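You operate a simulated robot arm through the tools that you are given. There is no shell and no other tool.

You are at the controls of a simulated robot arm. One attempt, no reset.

## Task
Fit the plate with the yellow grip and print the bracket on the small 3D printer.
Fine: check that the card in the slot says BRACKET, run the bed in, shut the door, heat it and start once it is ready.

Only the result counts: the job must be done as asked and must still hold three seconds after the hand-in. Knocking over, shifting, dropping, spilling or breaking anything else fails it.

## Robot
A 6-joint arm with a two-finger parallel gripper, fixed in place. Base frame: the origin is on the floor under the middle of its stand, x ahead of it, y to its left, z up. Lengths are in mm, angles in degrees, forces in N, time in s.
With the tool pointing down near the work surface it reaches from about 180 to 740 mm from the base axis. Its first joint turns from -166.0 to 166.0 degrees. Payload 3.91 kg.
The tool frame sits at the grasp point between the pads (the TCP): z along the fingers, y along the line on which they close. The tips reach 30 mm beyond it. The gripper opens to 110 mm. The fingers are 20 mm wide and 10 mm thick; the gripper's body (48 by 112 mm) begins 55 mm behind the TCP.
Orientation is told as [roll, pitch, yaw] about the base's x, y, z axes, in that order, counted from this pose: with the fingers straight down and closing along the base's y, the tool's x points along the base's -x, its y along +y and its z along -z.

## Interface
- The arm moves only by the tool nudge_tool. Its argument "deltas" is one flat list of numbers, 7 for each row, row after row: the shift along the tool's x, y, z in cm, then the turn, a rotation vector about the tool's x, y, z in rad, then the finger opening in cm, from 0 to 11. In form: [tx, ty, tz, ax, ay, az, jaw, tx, ty, tz, ax, ay, az, jaw, ...]. A call has 1 to 20 rows; each row is the pose to reach, as a shift and turn from the pose commanded when the call began, along the tool's axes at that moment. A row lasts 0.2 s, in which the tool goes at most 50 mm and 8.6 degrees; a call with a longer step from one row to the next is refused whole, and so is a gripper value outside its range. A pose out of reach is approached as far as the arm can. The call stops where the force on the tool passes 40 N (or 10 N more than at its start, if that is more) or the arm is blocked; 0.2 s more then pass. The fingers move at their own pace (about 45 mm/s each) and stop on an object; they squeeze with about 39 N. The grip force told is the motor's: it shows also when the fingers shut on nothing. Time passes only in rows, and 0.2 s behind the last, so rows that repeat a pose let the fingers close. The reply holds the time, the measured pose of the TCP, the force on the tool along the base axes, the opening and the grip force, in the units named above and with some noise, with the torque about the TCP (base axes, N m) and any sound that the robot's microphone picked up.
- Cameras (640 x 400 px; columns grow to the right, rows downward): "scene" is fixed at [48, 649.5, 1514]; the picture's right is [-0.74, -0.68, 0.00], its down [-0.32, 0.34, -0.88] and it looks along [0.60, -0.65, -0.47] (base axes); focal length 321 px, centre (320, 200). "wrist" rides on the gripper at [71, 22, -107] in the tool frame; the picture's right is [-0.29, 0.96, 0.00], its down [-0.76, -0.23, -0.61] and it looks along [-0.58, -0.18, 0.79] (tool axes); focal length 243 px, centre (320, 200). There is no depth. A picture from a camera that has moved, and an enlarged one, comes with that camera's place and axes in the base frame and with its lens.
- snapshot(camera): a new picture of that camera. The clock stands still meanwhile.
- raise_lower(by): slides the trunk up (or, below 0, down) by that many mm; the arm rides with it, the base frame stays. It gives what a move gives, with no picture.
- inspect(camera, box): a new picture of the part [left, top, right, bottom] of that camera's present view, enlarged. The clock stands still meanwhile.
- finish_job(): hands the job in; it is judged then, once.

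Places have to be worked out from the pictures, the camera data and where the tool is seen. Open the gripper and draw the arm clear of the work before you hand the job in, unless the task says otherwise.

The tools are called after ">>>" by a JSON object that holds its "name" and its "arguments". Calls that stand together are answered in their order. nudge_tool: Moves the arm, as the interface text tells. Its arguments: {"type":"object","properties":{"deltas":{"type":"array"}},"required":["deltas"]} The other tools are called the same way: raise_lower (by) moves the trunk up or down; snapshot (camera) takes a picture; inspect (camera, box) takes an enlarged picture of a part of a camera's view; finish_job () hands the job in.

At the start:

```text
time: 0.0
ee_pos: [346.2, 116.7, 1291.2]
tcp_rot: [-0.1, 0.0, 0.1]
ft_force: [-0.4, -0.6, 0.4]
moment: [0.02, 0.02, 0.01]
grip_width: 109.9
gripper_force: 0.0
trunk travel left (down, up): [-525.0, 65.0]
```

scene: 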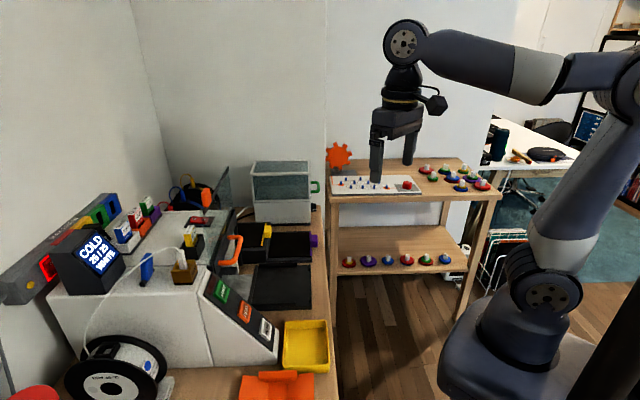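
wrist: 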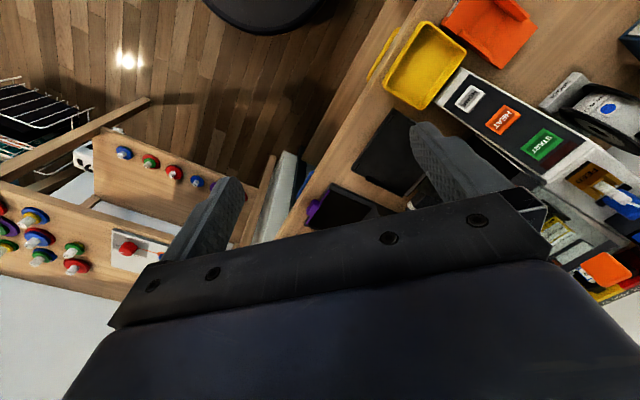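

I'll start by looking closely at the printer and its surroundings before moving anything.

>>> {"name": "inspect", "arguments": {"camera": "scene", "box": [0, 160, 200, 285]}}

>>> {"name": "inspect", "arguments": {"camera": "scene", "box": [160, 150, 340, 262]}}

>>> {"name": "inspect", "arguments": {"camera": "scene", "box": [160, 240, 340, 352]}}

>>> {"name": "inspect", "arguments": {"camera": "scene", "box": [0, 275, 200, 400]}}

```text
3.20 times, centred on (100, 222) of scene
camera zoom: at [48.0, 649.5, 1514.0], right [-0.74, -0.68, 0.0], down [-0.32, 0.34, -0.88], along [0.6, -0.65, -0.47], focal length 1027 px, centre (1024, 128)
```

zoom: 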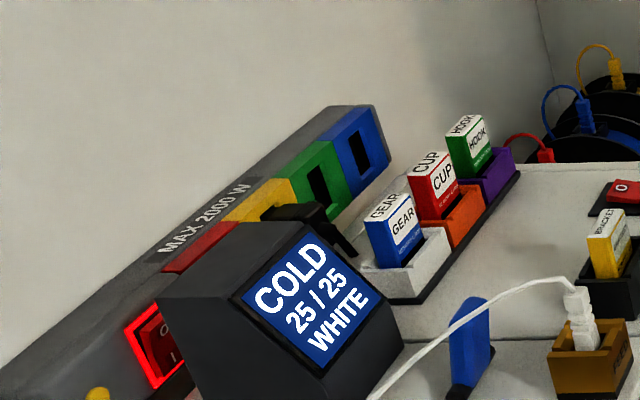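

```text
3.56 times, centred on (250, 206) of scene
camera zoom: at [48.0, 649.5, 1514.0], right [-0.74, -0.68, 0.0], down [-0.32, 0.34, -0.88], along [0.6, -0.65, -0.47], focal length 1141 px, centre (569, 179)
```

zoom: 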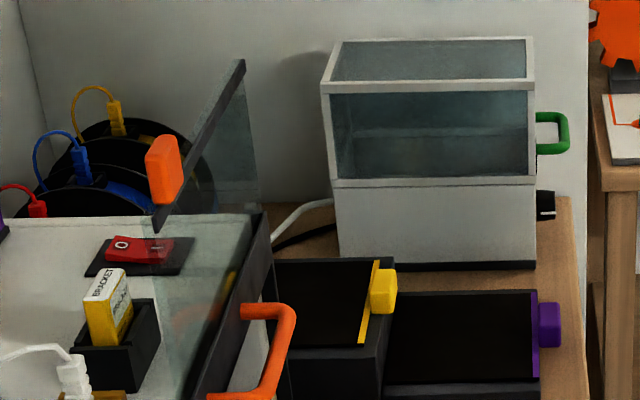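

```text
3.56 times, centred on (250, 296) of scene
camera zoom: at [48.0, 649.5, 1514.0], right [-0.74, -0.68, 0.0], down [-0.32, 0.34, -0.88], along [0.6, -0.65, -0.47], focal length 1141 px, centre (569, -141)
```

zoom: 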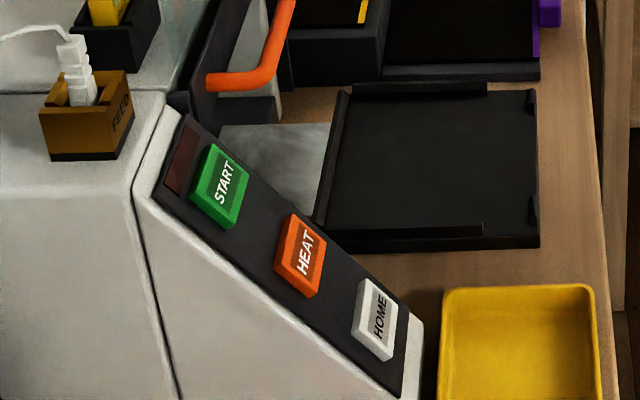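

```text
3.20 times, centred on (100, 338) of scene
camera zoom: at [48.0, 649.5, 1514.0], right [-0.74, -0.68, 0.0], down [-0.32, 0.34, -0.88], along [0.6, -0.65, -0.47], focal length 1027 px, centre (1024, -240)
```

zoom: 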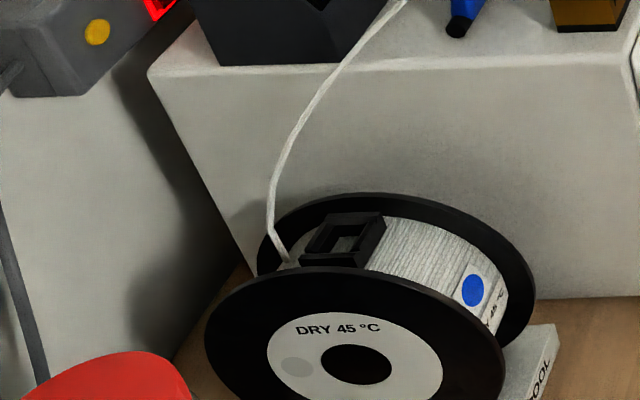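

START, HEAT and HOME triangulate to about (529,423,1047), (501,395,985) and (473,366,924), so the printer faces the robot at roughly 45°. I'll turn the tool about 57° in place, high above everything, so the wrist camera looks straight at the printer front.

>>> {"name": "nudge_tool", "arguments": {"deltas": [0, 0, 0, 0, 0, -0.145, 11, 0, 0, 0, 0, 0, -0.29, 11, 0, 0, 0, 0, 0, -0.435, 11, 0, 0, 0, 0, 0, -0.58, 11, 0, 0, 0, 0, 0, -0.725, 11, 0, 0, 0, 0, 0, -0.87, 11, 0, 0, 0, 0, 0, -1.0, 11]}}

>>> {"name": "snapshot", "arguments": {"camera": "wrist"}}

```text
time: 1.6
ee_pos: [346.5, 116.2, 1290.3]
tcp_rot: [0.0, 0.1, 57.3]
ft_force: [-0.4, -0.6, 0.6]
moment: [-0.01, -0.01, 0.0]
grip_width: 110.2
gripper_force: 0.2
trunk travel left (down, up): [-525.0, 65.0]
```

```text
taken
camera wrist: at [288.8, 66.2, 1398.2], right [-0.65, 0.76, 0.0], down [0.6, 0.52, 0.61], along [0.46, 0.4, -0.79], focal length 243 px, centre (320, 200)
```

wrist: 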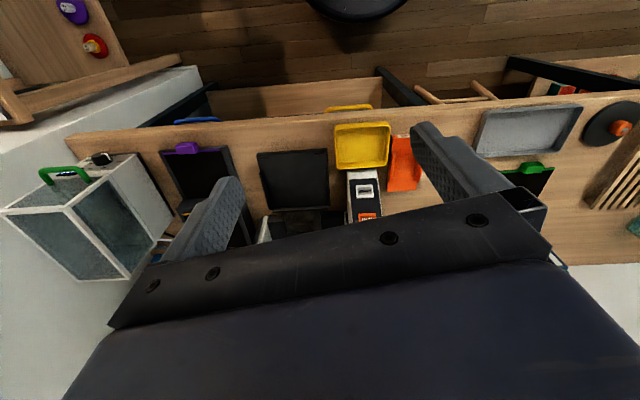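

The table runs across the view with two trays, the bed and the bin visible. I'll enlarge the useful part of this view.

>>> {"name": "inspect", "arguments": {"camera": "wrist", "box": [140, 120, 300, 220]}}

>>> {"name": "inspect", "arguments": {"camera": "wrist", "box": [300, 90, 460, 230]}}

>>> {"name": "inspect", "arguments": {"camera": "wrist", "box": [460, 60, 640, 220]}}

```text
4.00 times, centred on (220, 170) of wrist
camera zoom: at [288.8, 66.2, 1398.2], right [-0.65, 0.76, 0.0], down [0.6, 0.52, 0.61], along [0.46, 0.4, -0.79], focal length 970 px, centre (720, 320)
```

zoom: 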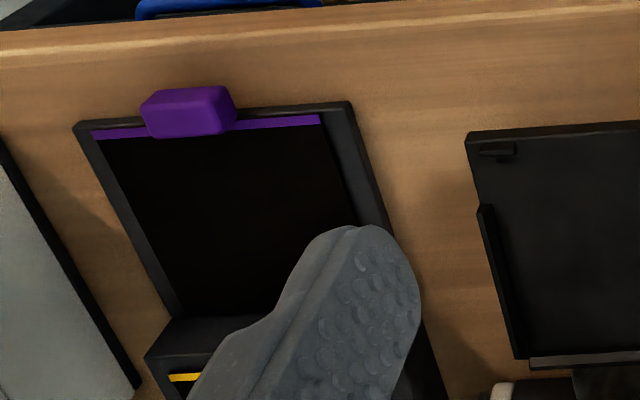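

```text
2.86 times, centred on (380, 160) of wrist
camera zoom: at [288.8, 66.2, 1398.2], right [-0.65, 0.76, 0.0], down [0.6, 0.52, 0.61], along [0.46, 0.4, -0.79], focal length 693 px, centre (149, 314)
```

zoom: 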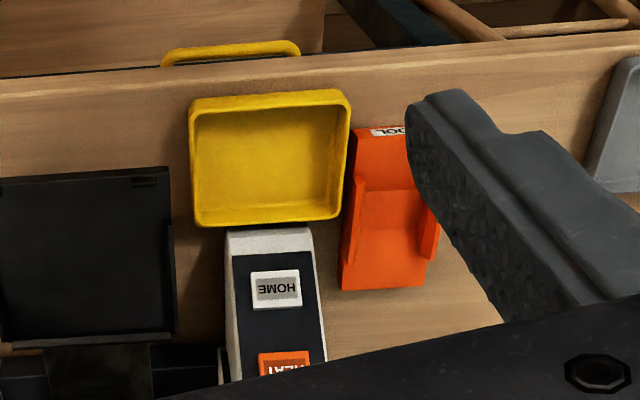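

```text
2.50 times, centred on (550, 140) of wrist
camera zoom: at [288.8, 66.2, 1398.2], right [-0.65, 0.76, 0.0], down [0.6, 0.52, 0.61], along [0.46, 0.4, -0.79], focal length 606 px, centre (-255, 350)
```

zoom: 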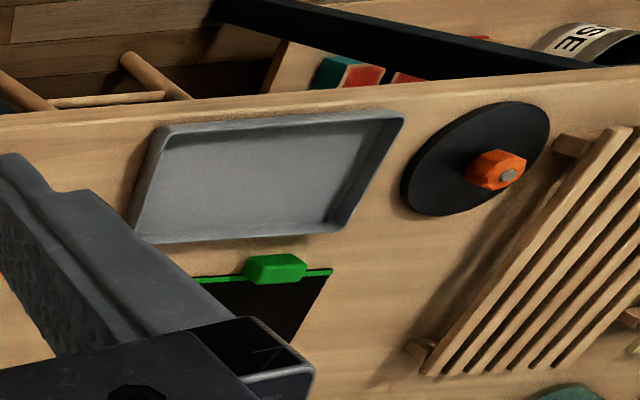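

There are three plates in all (purple, yellow behind it on a step, and a green one far to the left), and the table works out to about 45° to the base. I'll tilt the tool forward about 43°, still well clear of the table, to look into the front of the printer.

>>> {"name": "nudge_tool", "arguments": {"deltas": [0, 0, 0, 0, -0.14, 0, 11, 0, 0, 0, 0, -0.28, 0, 11, 0, 0, 0, 0, -0.42, 0, 11, 0, 0, 0, 0, -0.56, 0, 11, 0, 0, 0, 0, -0.7, 0, 11, 0, 0, 0, 0, -0.75, 0, 11]}}

>>> {"name": "snapshot", "arguments": {"camera": "wrist"}}

>>> {"name": "snapshot", "arguments": {"camera": "scene"}}

```text
time: 3.0
ee_pos: [346.3, 115.3, 1290.4]
tcp_rot: [0.0, -43.1, 57.2]
ft_force: [-1.3, -0.7, 0.0]
moment: [0.0, -0.03, 0.0]
grip_width: 110.0
gripper_force: 0.1
trunk travel left (down, up): [-525.0, 65.0]
```

```text
taken
camera wrist: at [259.2, 20.5, 1321.0], right [-0.69, 0.7, 0.2], down [0.27, -0.01, 0.96], along [0.67, 0.72, -0.18], focal length 243 px, centre (320, 200)
```

wrist: 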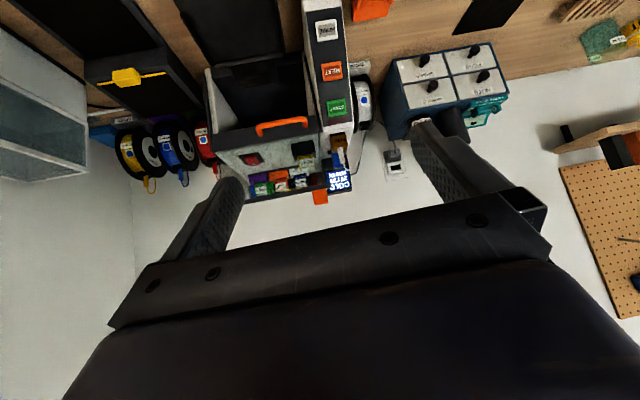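

```text
taken
```

scene: 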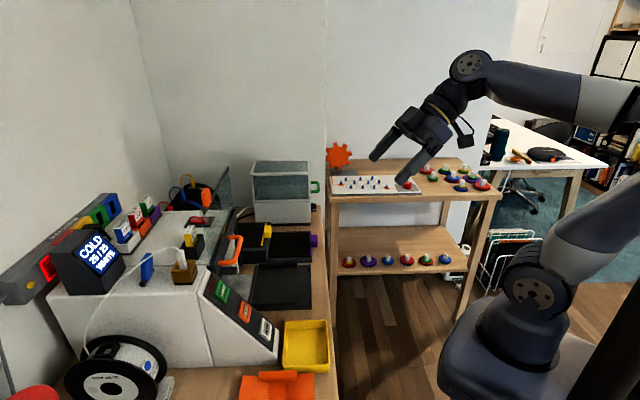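

Good front view. I'll enlarge the printer portion of the wrist picture.

>>> {"name": "inspect", "arguments": {"camera": "wrist", "box": [190, 0, 370, 112]}}

>>> {"name": "inspect", "arguments": {"camera": "wrist", "box": [200, 100, 380, 212]}}

>>> {"name": "inspect", "arguments": {"camera": "wrist", "box": [60, 20, 240, 200]}}

>>> {"name": "inspect", "arguments": {"camera": "wrist", "box": [340, 20, 540, 200]}}

```text
3.56 times, centred on (280, 56) of wrist
camera zoom: at [259.2, 20.5, 1321.0], right [-0.69, 0.7, 0.2], down [0.27, -0.01, 0.96], along [0.67, 0.72, -0.18], focal length 863 px, centre (462, 712)
```

zoom: 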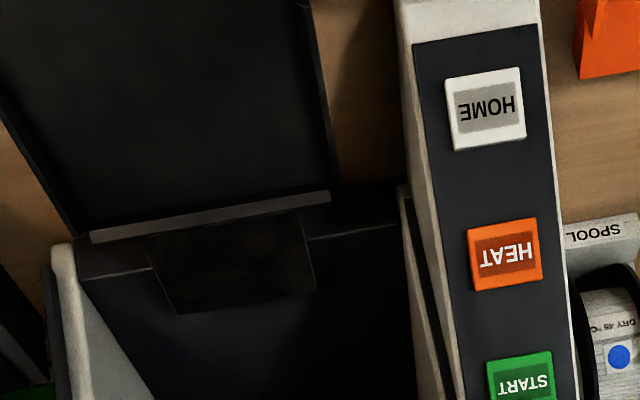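

```text
3.56 times, centred on (290, 156) of wrist
camera zoom: at [259.2, 20.5, 1321.0], right [-0.69, 0.7, 0.2], down [0.27, -0.01, 0.96], along [0.67, 0.72, -0.18], focal length 863 px, centre (427, 356)
```

zoom: 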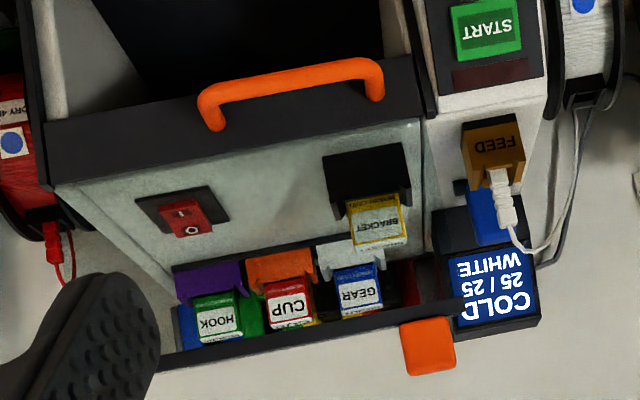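

```text
2.22 times, centred on (150, 110) of wrist
camera zoom: at [259.2, 20.5, 1321.0], right [-0.69, 0.7, 0.2], down [0.27, -0.01, 0.96], along [0.67, 0.72, -0.18], focal length 539 px, centre (698, 400)
```

zoom: 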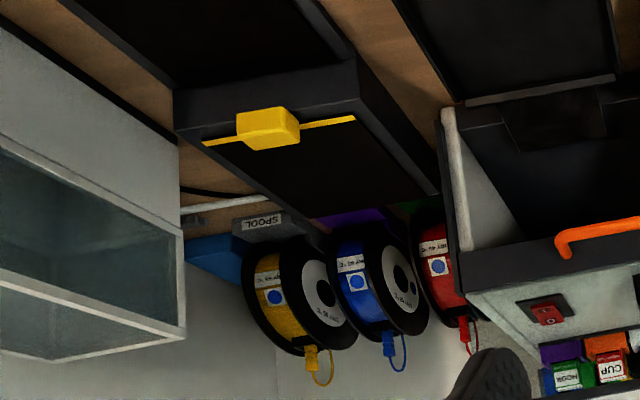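

```text
2.22 times, centred on (440, 110) of wrist
camera zoom: at [259.2, 20.5, 1321.0], right [-0.69, 0.7, 0.2], down [0.27, -0.01, 0.96], along [0.67, 0.72, -0.18], focal length 539 px, centre (53, 400)
```

zoom: 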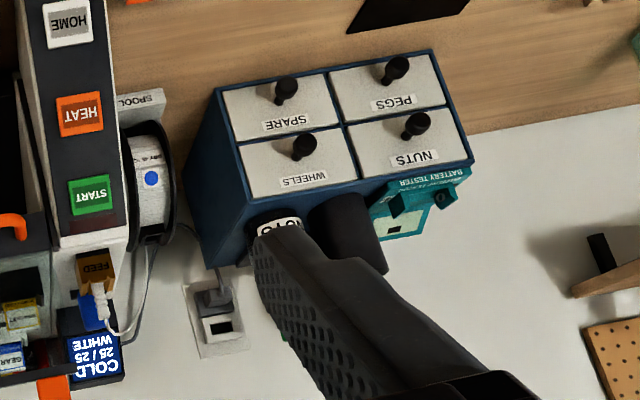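

The chamber front is vertical, with an orange arch handle near (612,331,1061) and an orange square higher up near (597,388,1221). I'll square the tool to the 45° table direction, then tilt further for a level look at the door.

>>> {"name": "nudge_tool", "arguments": {"deltas": [0, 0, 0, 0.0728, 0, 0.0778, 11, 0, 0, 0, 0.1455, 0, 0.1555, 11]}}

>>> {"name": "nudge_tool", "arguments": {"deltas": [0, 0, 0, 0, -0.14, 0, 11, 0, 0, 0, 0, -0.28, 0, 11, 0, 0, 0, 0, -0.42, 0, 11, 0, 0, 0, 0, -0.56, 0, 11]}}

>>> {"name": "snapshot", "arguments": {"camera": "wrist"}}

```text
time: 3.6
ee_pos: [346.1, 114.1, 1291.4]
tcp_rot: [-0.2, -43.0, 45.1]
ft_force: [-0.1, 0.4, 0.1]
moment: [0.01, 0.0, 0.02]
grip_width: 110.2
gripper_force: 0.0
trunk travel left (down, up): [-525.0, 65.0]
```

```text
time: 4.6
ee_pos: [347.1, 114.0, 1291.0]
tcp_rot: [-0.2, -75.1, 45.4]
ft_force: [0.8, 0.6, 0.1]
moment: [-0.02, 0.01, 0.01]
grip_width: 110.2
gripper_force: 0.0
trunk travel left (down, up): [-525.0, 65.0]
```

```text
taken
camera wrist: at [244.4, 42.6, 1250.0], right [-0.63, 0.73, 0.28], down [-0.12, -0.44, 0.89], along [0.77, 0.52, 0.36], focal length 243 px, centre (320, 200)
```

wrist: 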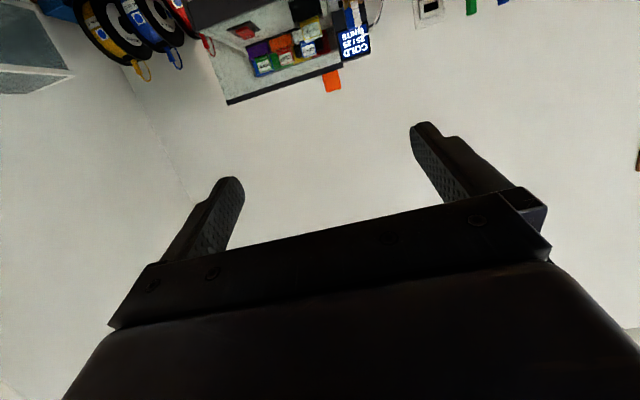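

That looks over the top; I need to be lower and less tilted. I'll move down about 130 mm and 100 mm closer with a 60° tilt, still well short of the printer.

>>> {"name": "nudge_tool", "arguments": {"deltas": [2.5, 0, 3.26, 0, 0.065, 0, 11, 5, 0, 6.5, 0, 0.13, 0, 11, 7.5, 0, 9.8, 0, 0.195, 0, 11, 9.97, 0, 13.0, 0, 0.26, 0, 11]}}

>>> {"name": "snapshot", "arguments": {"camera": "wrist"}}

```text
time: 5.6
ee_pos: [418.6, 184.8, 1161.4]
tcp_rot: [-0.1, -60.0, 45.1]
ft_force: [0.8, -0.4, -1.0]
moment: [0.02, -0.03, -0.03]
grip_width: 110.2
gripper_force: 0.1
trunk travel left (down, up): [-525.0, 65.0]
```

```text
taken
camera wrist: at [311.7, 108.6, 1153.3], right [-0.58, 0.78, 0.25], down [0.06, -0.27, 0.96], along [0.82, 0.57, 0.11], focal length 243 px, centre (320, 200)
```

wrist: 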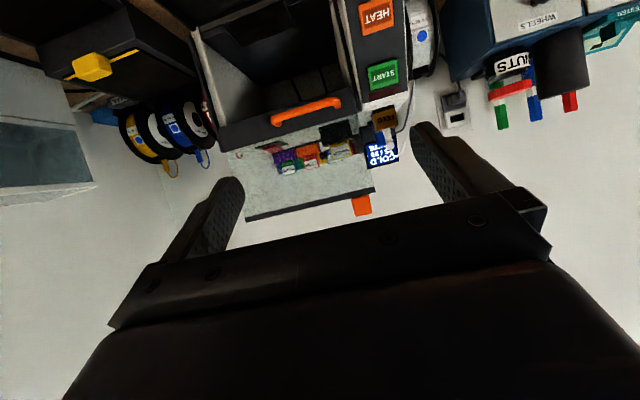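

>>> {"name": "inspect", "arguments": {"camera": "wrist", "box": [180, 0, 430, 225]}}

>>> {"name": "inspect", "arguments": {"camera": "wrist", "box": [0, 0, 230, 180]}}

```text
1.78 times, centred on (305, 112) of wrist
camera zoom: at [311.7, 108.6, 1153.3], right [-0.58, 0.78, 0.25], down [0.06, -0.27, 0.96], along [0.82, 0.57, 0.11], focal length 431 px, centre (347, 356)
```

zoom: 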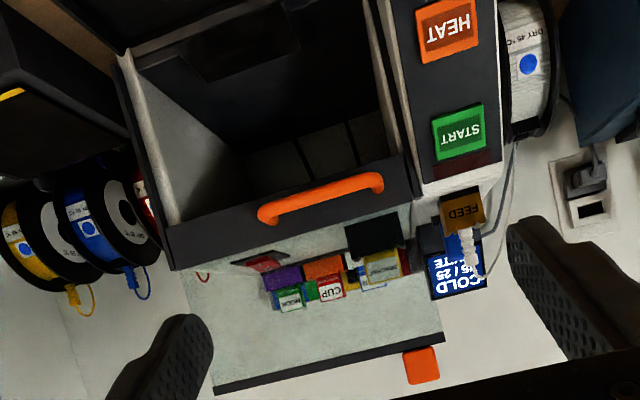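

```text
2.22 times, centred on (115, 90) of wrist
camera zoom: at [311.7, 108.6, 1153.3], right [-0.58, 0.78, 0.25], down [0.06, -0.27, 0.96], along [0.82, 0.57, 0.11], focal length 539 px, centre (776, 444)
```

zoom: 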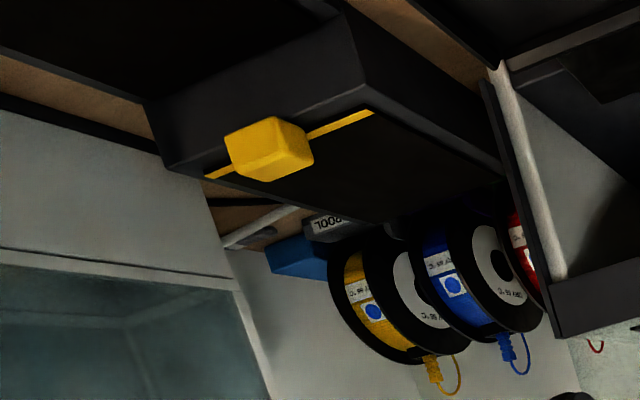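

>>> {"name": "inspect", "arguments": {"camera": "wrist", "box": [325, 120, 425, 220]}}

>>> {"name": "inspect", "arguments": {"camera": "wrist", "box": [220, 60, 360, 170]}}

>>> {"name": "inspect", "arguments": {"camera": "scene", "box": [180, 160, 250, 220]}}

>>> {"name": "inspect", "arguments": {"camera": "scene", "box": [180, 205, 260, 275]}}

```text
4.00 times, centred on (375, 170) of wrist
camera zoom: at [311.7, 108.6, 1153.3], right [-0.58, 0.78, 0.25], down [0.06, -0.27, 0.96], along [0.82, 0.57, 0.11], focal length 970 px, centre (100, 320)
```

zoom: 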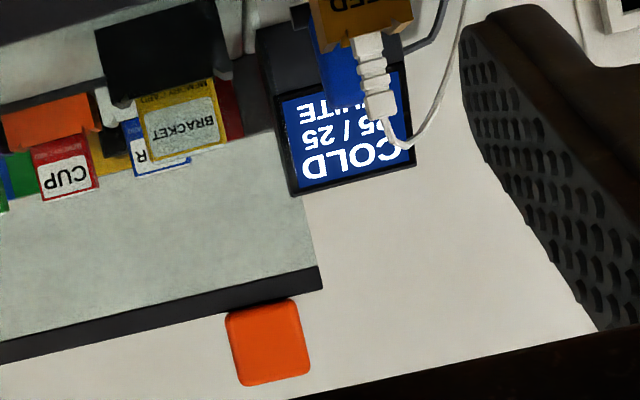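

```text
3.64 times, centred on (290, 115) of wrist
camera zoom: at [311.7, 108.6, 1153.3], right [-0.58, 0.78, 0.25], down [0.06, -0.27, 0.96], along [0.82, 0.57, 0.11], focal length 882 px, centre (429, 509)
```

zoom: 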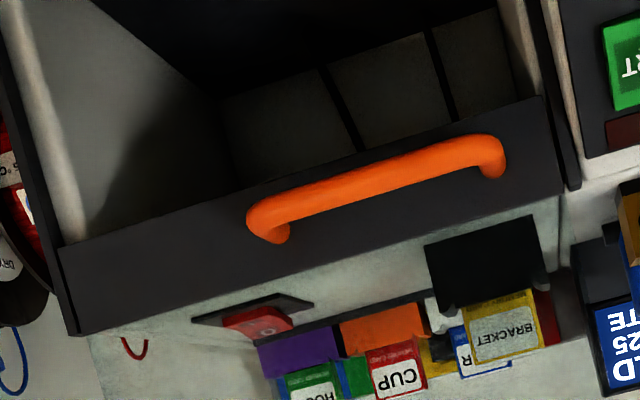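

```text
6.67 times, centred on (215, 190) of scene
camera zoom: at [48.0, 649.5, 1514.0], right [-0.74, -0.68, 0.0], down [-0.32, 0.34, -0.88], along [0.6, -0.65, -0.47], focal length 2140 px, centre (1020, 267)
```

zoom: 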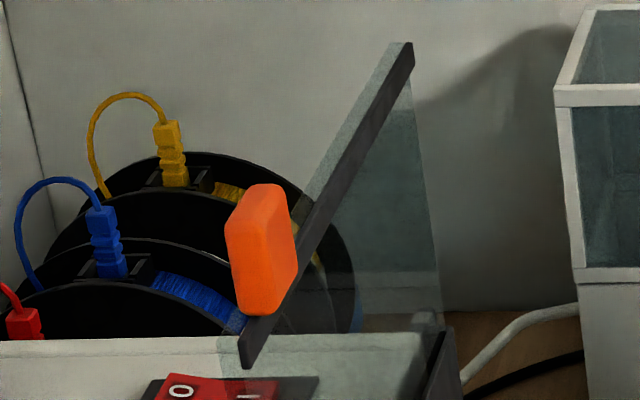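

```text
5.71 times, centred on (220, 240) of scene
camera zoom: at [48.0, 649.5, 1514.0], right [-0.74, -0.68, 0.0], down [-0.32, 0.34, -0.88], along [0.6, -0.65, -0.47], focal length 1834 px, centre (891, -29)
```

zoom: 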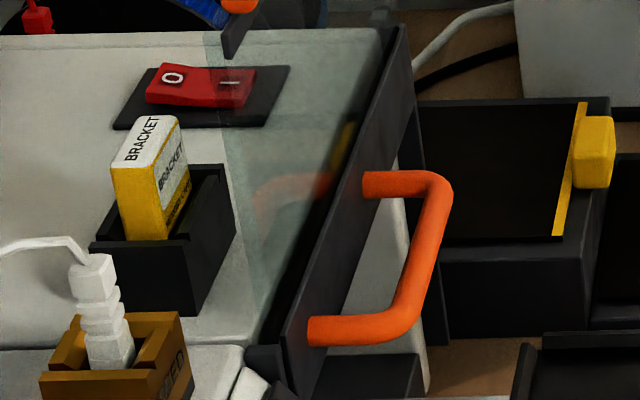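

The door is a vertical sliding pane: lower bar with the orange arch handle, top bar with an orange tab, currently raised. The yellow grip triangulates to roughly (792,104,916). I'll move across, high up, to look down at the plate rack and the bed.

>>> {"name": "nudge_tool", "arguments": {"deltas": [-1.1, -4.07, 0.19, 0, 0.075, 0, 11, -2.2, -8.14, 0.38, 0, 0.15, 0, 11, -3.3, -12.2, 0.57, 0, 0.225, 0, 11, -4.4, -16.3, 0.76, 0, 0.3, 0, 11, -5.5, -20.4, 0.95, 0, 0.375, 0, 11, -6.6, -24.4, 1.14, 0, 0.45, 0, 11, -7.7, -28.5, 1.33, 0, 0.52, 0, 11]}}

>>> {"name": "snapshot", "arguments": {"camera": "wrist"}}

```text
time: 7.2
ee_pos: [651.2, 19.3, 1219.4]
tcp_rot: [0.0, -30.3, 45.1]
ft_force: [0.4, 0.4, 0.5]
moment: [0.02, -0.01, 0.04]
grip_width: 110.0
gripper_force: 0.0
trunk travel left (down, up): [-525.0, 65.0]
```

```text
taken
camera wrist: at [554.1, -48.6, 1276.8], right [-0.5, 0.85, 0.15], down [0.41, 0.09, 0.91], along [0.76, 0.51, -0.39], focal length 243 px, centre (320, 200)
```

wrist: 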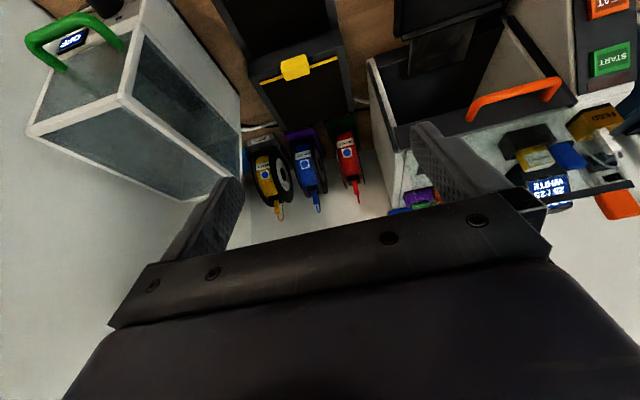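

I'll level the tool (nearly straight down) to look down on the rack.

>>> {"name": "nudge_tool", "arguments": {"deltas": [0, 0, 0, 0, 0.13, 0, 11, 0, 0, 0, 0, 0.26, 0, 11, 0, 0, 0, 0, 0.39, 0, 11, 0, 0, 0, 0, 0.525, 0, 11]}}

>>> {"name": "snapshot", "arguments": {"camera": "wrist"}}

```text
time: 8.2
ee_pos: [655.2, 19.3, 1221.4]
tcp_rot: [0.0, -0.1, 45.0]
ft_force: [0.7, -0.5, 0.0]
moment: [0.03, -0.02, 0.01]
grip_width: 109.7
gripper_force: 0.1
trunk travel left (down, up): [-525.0, 65.0]
```

```text
taken
camera wrist: at [587.1, -16.9, 1327.7], right [-0.47, 0.88, 0.0], down [0.7, 0.37, 0.61], along [0.54, 0.29, -0.79], focal length 243 px, centre (320, 200)
```

wrist: 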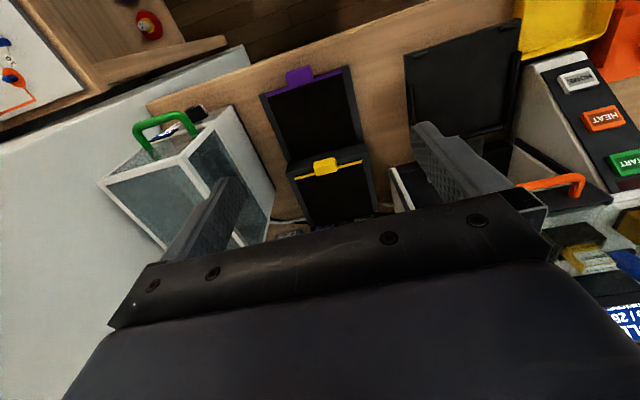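

>>> {"name": "inspect", "arguments": {"camera": "wrist", "box": [240, 50, 400, 230]}}

>>> {"name": "inspect", "arguments": {"camera": "wrist", "box": [380, 10, 560, 180]}}

>>> {"name": "inspect", "arguments": {"camera": "wrist", "box": [90, 80, 290, 230]}}

```text
2.22 times, centred on (320, 140) of wrist
camera zoom: at [587.1, -16.9, 1327.7], right [-0.47, 0.88, 0.0], down [0.7, 0.37, 0.61], along [0.54, 0.29, -0.79], focal length 539 px, centre (320, 333)
```

zoom: 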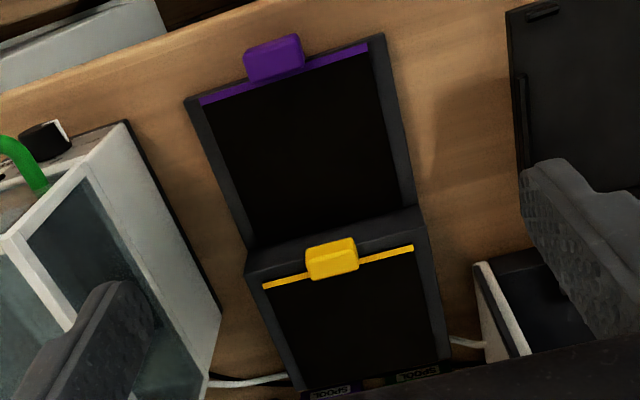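

```text
2.35 times, centred on (470, 95) of wrist
camera zoom: at [587.1, -16.9, 1327.7], right [-0.47, 0.88, 0.0], down [0.7, 0.37, 0.61], along [0.54, 0.29, -0.79], focal length 571 px, centre (-33, 447)
```

zoom: 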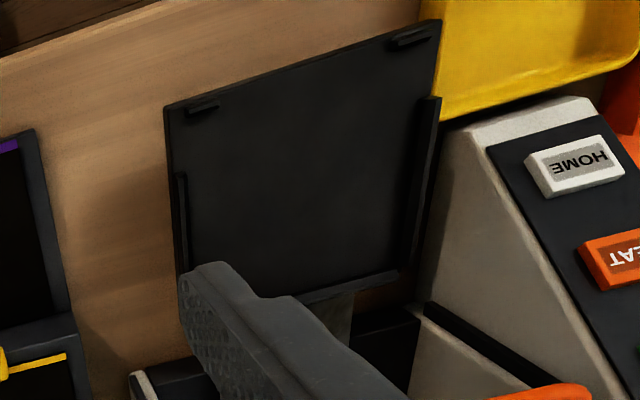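

```text
2.67 times, centred on (190, 155) of wrist
camera zoom: at [587.1, -16.9, 1327.7], right [-0.47, 0.88, 0.0], down [0.7, 0.37, 0.61], along [0.54, 0.29, -0.79], focal length 647 px, centre (667, 320)
```

zoom: 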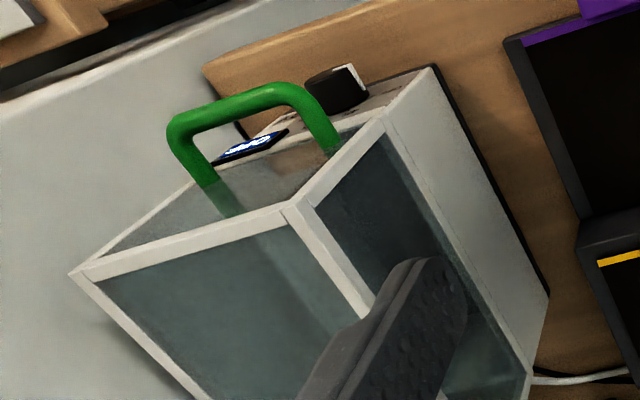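

The yellow grip is confirmed at about table coords a=633, b=-486 (x≈792, y≈104), z≈914, and the bed top at z≈903 with its front edge at a≈490, b from -320 to -160. I'll move in closer for a detailed look at the yellow plate and its grip.

>>> {"name": "nudge_tool", "arguments": {"deltas": [-1.4, -0.6, 3.5, 0, -0.1, 0, 11, -2.8, -1.2, 7.0, 0, -0.2, 0, 11, -4.2, -1.8, 10.5, 0, -0.3, 0, 11, -5.5, -2.4, 14.0, 0, -0.4, 0, 11, -6.9, -3.0, 17.5, 0, -0.5, 0, 11, -8.3, -3.6, 21.1, 0, -0.61, 0, 11]}}

>>> {"name": "snapshot", "arguments": {"camera": "wrist"}}

>>> {"name": "inspect", "arguments": {"camera": "wrist", "box": [200, 20, 440, 200]}}

```text
time: 9.6
ee_pos: [737.0, 56.6, 1008.8]
tcp_rot: [0.0, -35.3, 45.1]
ft_force: [-0.2, 1.1, 0.3]
moment: [0.01, 0.0, -0.01]
grip_width: 110.0
gripper_force: 0.1
trunk travel left (down, up): [-525.0, 65.0]
```

```text
taken
camera wrist: at [636.2, -13.9, 1054.0], right [-0.51, 0.84, 0.17], down [0.35, 0.03, 0.94], along [0.78, 0.54, -0.31], focal length 243 px, centre (320, 200)
```

wrist: 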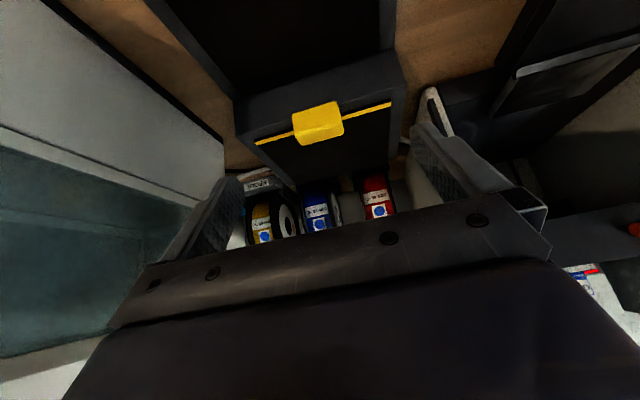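

```text
2.22 times, centred on (320, 110) of wrist
camera zoom: at [636.2, -13.9, 1054.0], right [-0.51, 0.84, 0.17], down [0.35, 0.03, 0.94], along [0.78, 0.54, -0.31], focal length 539 px, centre (320, 400)
```

zoom: 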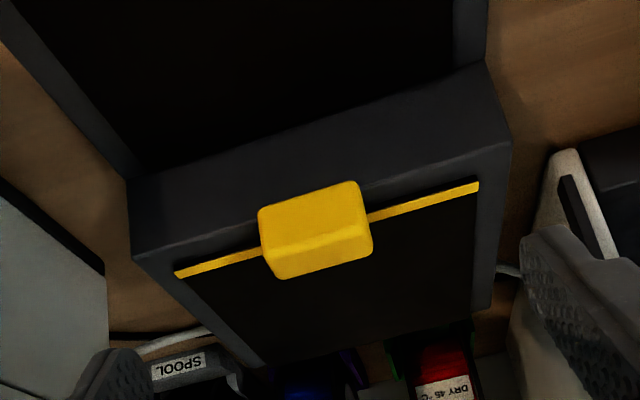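

The plate strip spans b≈-555 to -415 at a≈647, z≈908 (about 140 mm wide), and the grip block is about 43 mm wide at a 624–648, z 905–927. Next I'll get a close view straight down on the bed to measure its rails, front nubs and back bar.

>>> {"name": "nudge_tool", "arguments": {"deltas": [-0.05, 3.44, -2.08, 0, 0.088, 0, 11, -0.1, 6.89, -4.16, 0, 0.176, 0, 11, -0.16, 10.3, -6.24, 0, 0.264, 0, 11, -0.22, 13.8, -8.3, 0, 0.352, 0, 11, -0.27, 17.2, -10.4, 0, 0.44, 0, 11, -0.33, 20.7, -12.5, 0, 0.528, 0, 11, -0.38, 24.1, -14.55, 0, 0.616, 0, 11]}}

>>> {"name": "snapshot", "arguments": {"camera": "wrist"}}

>>> {"name": "inspect", "arguments": {"camera": "wrist", "box": [220, 60, 430, 215]}}

```text
time: 11.2
ee_pos: [507.4, 166.8, 1130.2]
tcp_rot: [-0.1, 0.2, 45.1]
ft_force: [0.3, 0.2, -0.1]
moment: [0.01, -0.02, 0.04]
grip_width: 110.1
gripper_force: 0.0
trunk travel left (down, up): [-525.0, 65.0]
```

```text
taken
camera wrist: at [441.3, 132.3, 1238.0], right [-0.47, 0.88, 0.0], down [0.7, 0.38, 0.61], along [0.53, 0.29, -0.8], focal length 243 px, centre (320, 200)
```

wrist: 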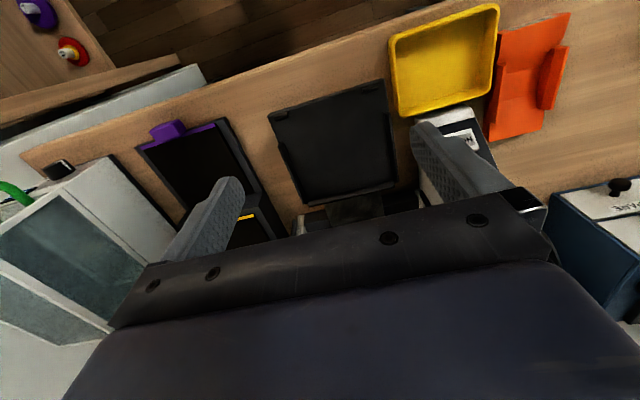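

```text
2.58 times, centred on (325, 138) of wrist
camera zoom: at [441.3, 132.3, 1238.0], right [-0.47, 0.88, 0.0], down [0.7, 0.38, 0.61], along [0.53, 0.29, -0.8], focal length 626 px, centre (307, 361)
```

zoom: 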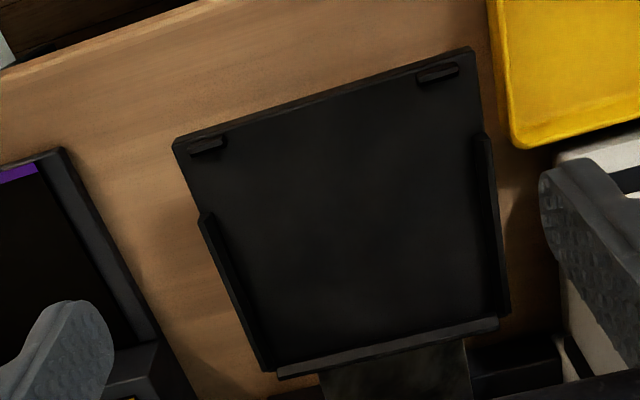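

The bed pocket is about 150 mm wide (rails at b≈-316 and -164) and 148 mm long (nubs to a≈503, back bar at a≈651), so the 140 mm plate should sit with its front edge at a≈507, centred on b≈-240. Now I go to the pre-grasp point above the yellow grip, tilted 30°.

>>> {"name": "nudge_tool", "arguments": {"deltas": [-1.41, -3.49, 1.44, 0, -0.075, 0, 10.5, -2.83, -6.97, 2.89, 0, -0.15, 0, 10, -4.24, -10.46, 4.33, 0, -0.225, 0, 9.5, -5.66, -13.94, 5.77, 0, -0.3, 0, 9, -7.07, -17.43, 7.2, 0, -0.375, 0, 8.5, -8.49, -20.9, 8.66, 0, -0.45, 0, 8, -9.9, -24.4, 10.1, 0, -0.527, 0, 8, -9.9, -24.4, 10.1, 0, -0.527, 0, 8]}}

>>> {"name": "snapshot", "arguments": {"camera": "wrist"}}

>>> {"name": "snapshot", "arguments": {"camera": "scene"}}

```text
time: 13.0
ee_pos: [752.3, 62.8, 1030.8]
tcp_rot: [0.0, -30.3, 45.1]
ft_force: [0.4, -1.1, -0.2]
moment: [0.01, 0.02, 0.01]
grip_width: 79.9
gripper_force: 0.0
trunk travel left (down, up): [-525.0, 65.0]
```

```text
taken
camera wrist: at [654.6, -4.0, 1088.0], right [-0.5, 0.85, 0.15], down [0.41, 0.09, 0.91], along [0.76, 0.51, -0.39], focal length 243 px, centre (320, 200)
```

wrist: 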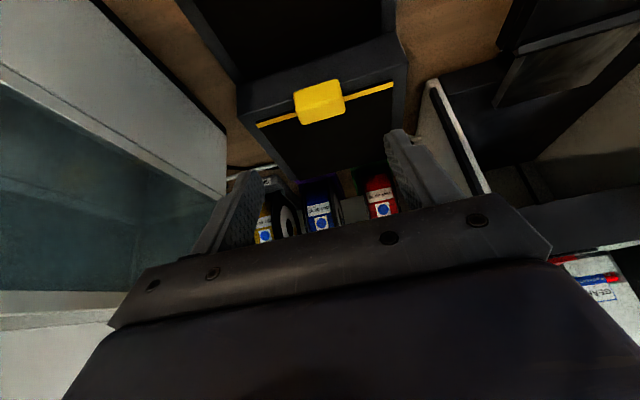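

```text
taken
```

scene: 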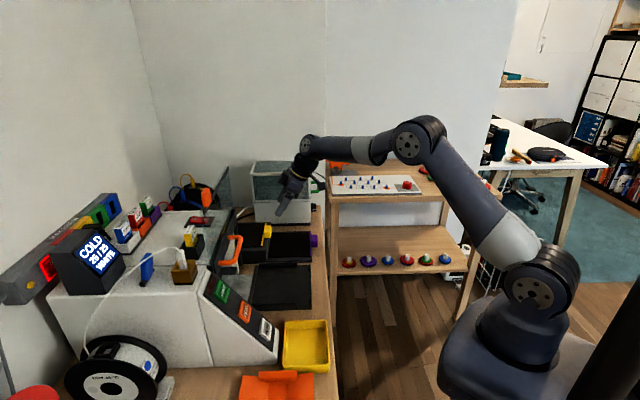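

>>> {"name": "inspect", "arguments": {"camera": "wrist", "box": [230, 60, 420, 180]}}

>>> {"name": "inspect", "arguments": {"camera": "scene", "box": [220, 150, 340, 260]}}

```text
3.33 times, centred on (325, 120) of wrist
camera zoom: at [654.6, -4.0, 1088.0], right [-0.5, 0.85, 0.15], down [0.41, 0.09, 0.91], along [0.76, 0.51, -0.39], focal length 809 px, centre (303, 467)
```

zoom: 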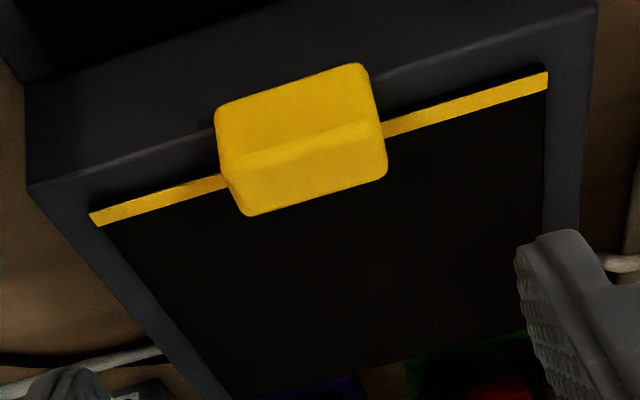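

```text
3.64 times, centred on (280, 205) of scene
camera zoom: at [48.0, 649.5, 1514.0], right [-0.74, -0.68, 0.0], down [-0.32, 0.34, -0.88], along [0.6, -0.65, -0.47], focal length 1167 px, centre (466, 182)
```

zoom: 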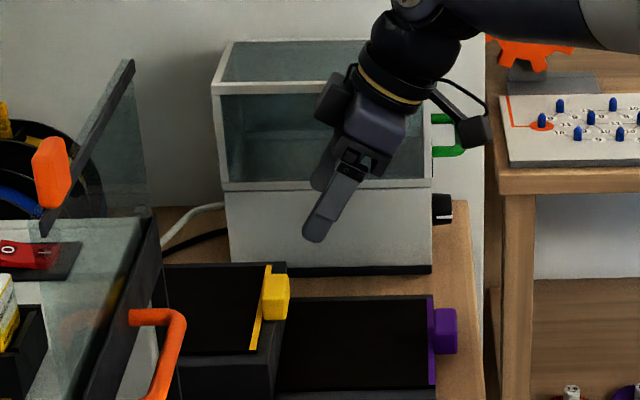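

The block measures about a 622–645, b -505 to -463, z 909–927. I'll descend along the tool axis to about 20 mm short and check the pose before the last bit.

>>> {"name": "nudge_tool", "arguments": {"deltas": [0.11, 0.1, 2.7, 0, 0, 0, 8, 0.22, 0.2, 5.4, 0, 0, 0, 8, 0.33, 0.26, 8.0, 0, 0, 0, 8, 0.33, 0.26, 8.0, 0, 0, 0, 8]}}

>>> {"name": "inspect", "arguments": {"camera": "wrist", "box": [200, 40, 450, 200]}}

>>> {"name": "inspect", "arguments": {"camera": "scene", "box": [220, 180, 330, 260]}}

```text
time: 14.0
ee_pos: [776.5, 95.0, 957.0]
tcp_rot: [0.0, -30.1, 45.2]
ft_force: [0.3, -0.2, 0.4]
moment: [0.01, 0.03, 0.0]
grip_width: 80.0
gripper_force: 0.1
trunk travel left (down, up): [-525.0, 65.0]
```

```text
2.50 times, centred on (325, 120) of wrist
camera zoom: at [679.9, 26.6, 1013.6], right [-0.5, 0.85, 0.15], down [0.41, 0.09, 0.91], along [0.76, 0.51, -0.39], focal length 606 px, centre (308, 400)
```

zoom: 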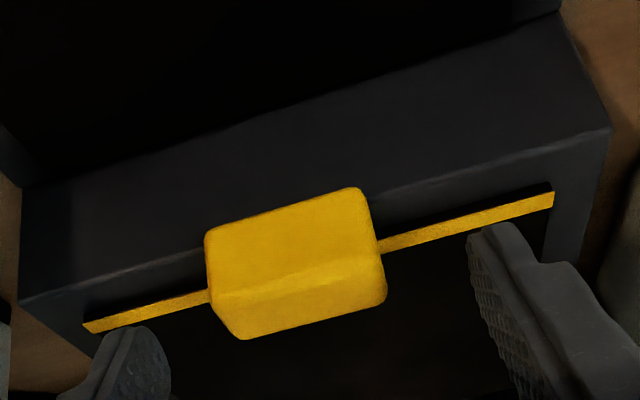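

```text
5.00 times, centred on (275, 220) of scene
camera zoom: at [48.0, 649.5, 1514.0], right [-0.74, -0.68, 0.0], down [-0.32, 0.34, -0.88], along [0.6, -0.65, -0.47], focal length 1605 px, centre (545, 100)
```

zoom: 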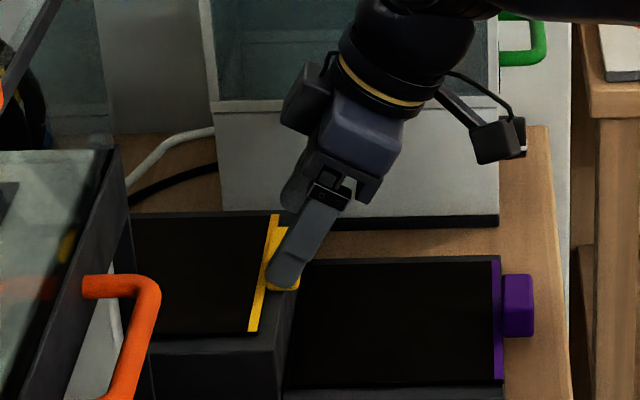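

The fingers straddle the grip, and the block centre is about 2.5 mm toward -b of the tool. I'll do the last 17 mm with that correction, then close.

>>> {"name": "nudge_tool", "arguments": {"deltas": [0.05, -0.12, 0.8, 0, 0, 0, 8, 0.08, -0.25, 1.3, 0, 0, 0, 8, 0.1, -0.25, 1.67, 0, 0, 0, 8, 0.1, -0.25, 1.67, 0, 0, 0, 8]}}

>>> {"name": "inspect", "arguments": {"camera": "wrist", "box": [200, 40, 450, 200]}}

>>> {"name": "inspect", "arguments": {"camera": "scene", "box": [240, 205, 310, 255]}}

```text
time: 15.0
ee_pos: [784.3, 97.1, 944.0]
tcp_rot: [0.0, -30.1, 45.1]
ft_force: [0.2, 0.2, -0.2]
moment: [-0.02, 0.01, 0.03]
grip_width: 80.0
gripper_force: 0.1
trunk travel left (down, up): [-525.0, 65.0]
```

```text
2.50 times, centred on (325, 120) of wrist
camera zoom: at [686.5, 29.8, 1001.4], right [-0.5, 0.85, 0.15], down [0.41, 0.09, 0.91], along [0.76, 0.51, -0.39], focal length 606 px, centre (308, 400)
```

zoom: 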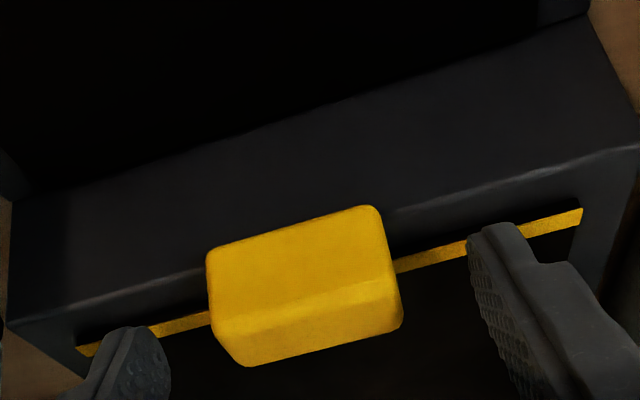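

```text
8.00 times, centred on (275, 230) of scene
camera zoom: at [48.0, 649.5, 1514.0], right [-0.74, -0.68, 0.0], down [-0.32, 0.34, -0.88], along [0.6, -0.65, -0.47], focal length 2568 px, centre (680, -40)
```

zoom: 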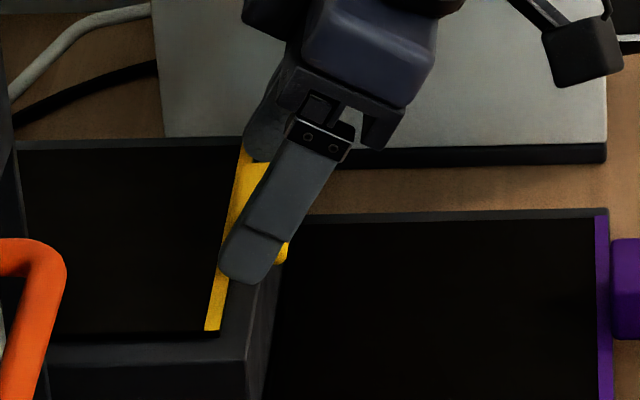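

No contact yet; I'll lower 2 mm more and close on the grip.

>>> {"name": "nudge_tool", "arguments": {"deltas": [0.1, 0.05, 0.18, 0, 0, 0, 8, 0.1, 0.05, 0.18, 0, 0, 0, 0, 0.1, 0.05, 0.18, 0, 0, 0, 0, 0.1, 0.05, 0.18, 0, 0, 0, 0, 0.1, 0.05, 0.18, 0, 0, 0, 0, 0.1, 0.05, 0.18, 0, 0, 0, 0]}}

>>> {"name": "inspect", "arguments": {"camera": "wrist", "box": [200, 40, 450, 200]}}

```text
time: 16.4
ee_pos: [783.0, 96.8, 942.5]
tcp_rot: [0.0, -30.0, 45.2]
ft_force: [-0.4, 0.7, -0.2]
moment: [-0.11, 0.03, 0.03]
grip_width: 43.3
gripper_force: 38.4
trunk travel left (down, up): [-525.0, 65.0]
```

```text
2.50 times, centred on (325, 120) of wrist
camera zoom: at [686.5, 29.5, 999.9], right [-0.5, 0.85, 0.15], down [0.41, 0.09, 0.91], along [0.76, 0.51, -0.39], focal length 606 px, centre (308, 400)
```

zoom: 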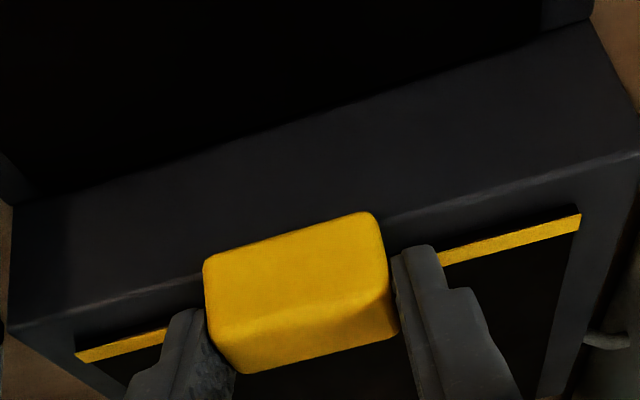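

Gripped at 43.3 mm with 38 N. I'll lift 20 mm straight up and check.

>>> {"name": "nudge_tool", "arguments": {"deltas": [-0.25, 0, -0.43, 0, 0, 0, 0, -0.5, 0, -0.87, 0, 0, 0, 0, -1.0, 0, -1.73, 0, 0, 0, 0, -1.0, 0, -1.73, 0, 0, 0, 0]}}

>>> {"name": "snapshot", "arguments": {"camera": "scene"}}

>>> {"name": "inspect", "arguments": {"camera": "wrist", "box": [200, 40, 450, 200]}}

>>> {"name": "inspect", "arguments": {"camera": "scene", "box": [220, 180, 330, 260]}}

```text
time: 17.4
ee_pos: [784.5, 94.7, 963.5]
tcp_rot: [-0.1, -30.1, 45.1]
ft_force: [-0.2, -1.0, -1.6]
moment: [-0.07, 0.02, 0.04]
grip_width: 43.3
gripper_force: 38.8
trunk travel left (down, up): [-525.0, 65.0]
```

```text
taken
```

scene: 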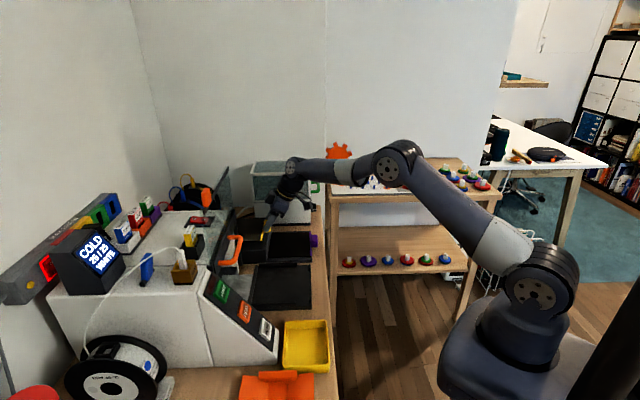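

```text
2.50 times, centred on (325, 120) of wrist
camera zoom: at [687.2, 28.5, 1020.5], right [-0.5, 0.85, 0.14], down [0.41, 0.09, 0.91], along [0.76, 0.51, -0.39], focal length 606 px, centre (308, 400)
```

zoom: 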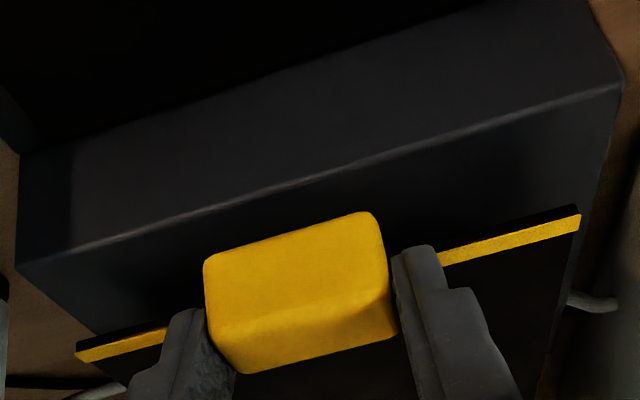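

```text
5.00 times, centred on (275, 220) of scene
camera zoom: at [48.0, 649.5, 1514.0], right [-0.74, -0.68, 0.0], down [-0.32, 0.34, -0.88], along [0.6, -0.65, -0.47], focal length 1605 px, centre (545, 100)
```

zoom: 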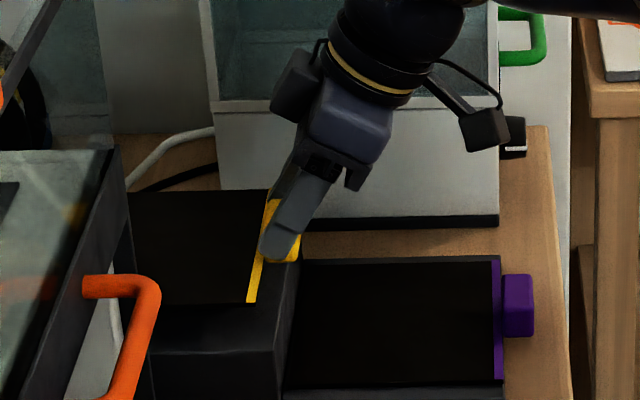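

The plate came up cleanly with no slip. I'll lift to z≈1010, pull back toward the robot by 140 mm, then carry it sideways over the bed.

>>> {"name": "nudge_tool", "arguments": {"deltas": [-1.2, 0, -2.05, 0, 0, 0, 0, -2.35, 0, -4.07, 0, 0, 0, 0, 0.08, 0, -5.47, 0, 0, 0, 0, 2.5, 0, -6.87, 0, 0, 0, 0, 4.92, 0, -8.27, 0, 0, 0, 0, 7.35, 0, -9.67, 0, 0, 0, 0, 9.77, 0, -11.07, 0, 0, 0, 0, 9.77, 0, -11.07, 0, 0, 0, 0]}}

>>> {"name": "snapshot", "arguments": {"camera": "scene"}}

```text
time: 19.2
ee_pos: [687.7, -0.8, 1008.4]
tcp_rot: [0.0, -30.2, 45.0]
ft_force: [0.3, 0.4, -1.5]
moment: [-0.06, 0.02, 0.0]
grip_width: 42.8
gripper_force: 39.3
trunk travel left (down, up): [-525.0, 65.0]
```

```text
taken
```

scene: 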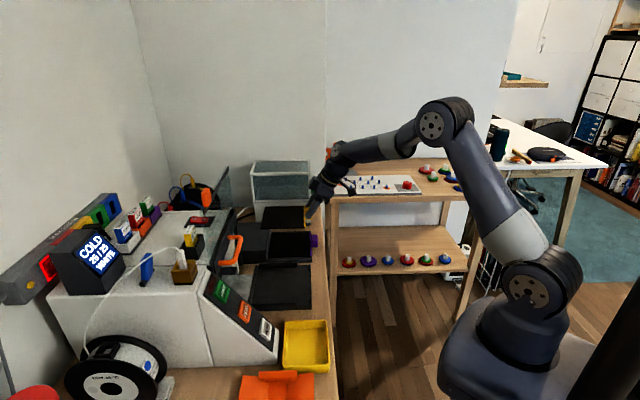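

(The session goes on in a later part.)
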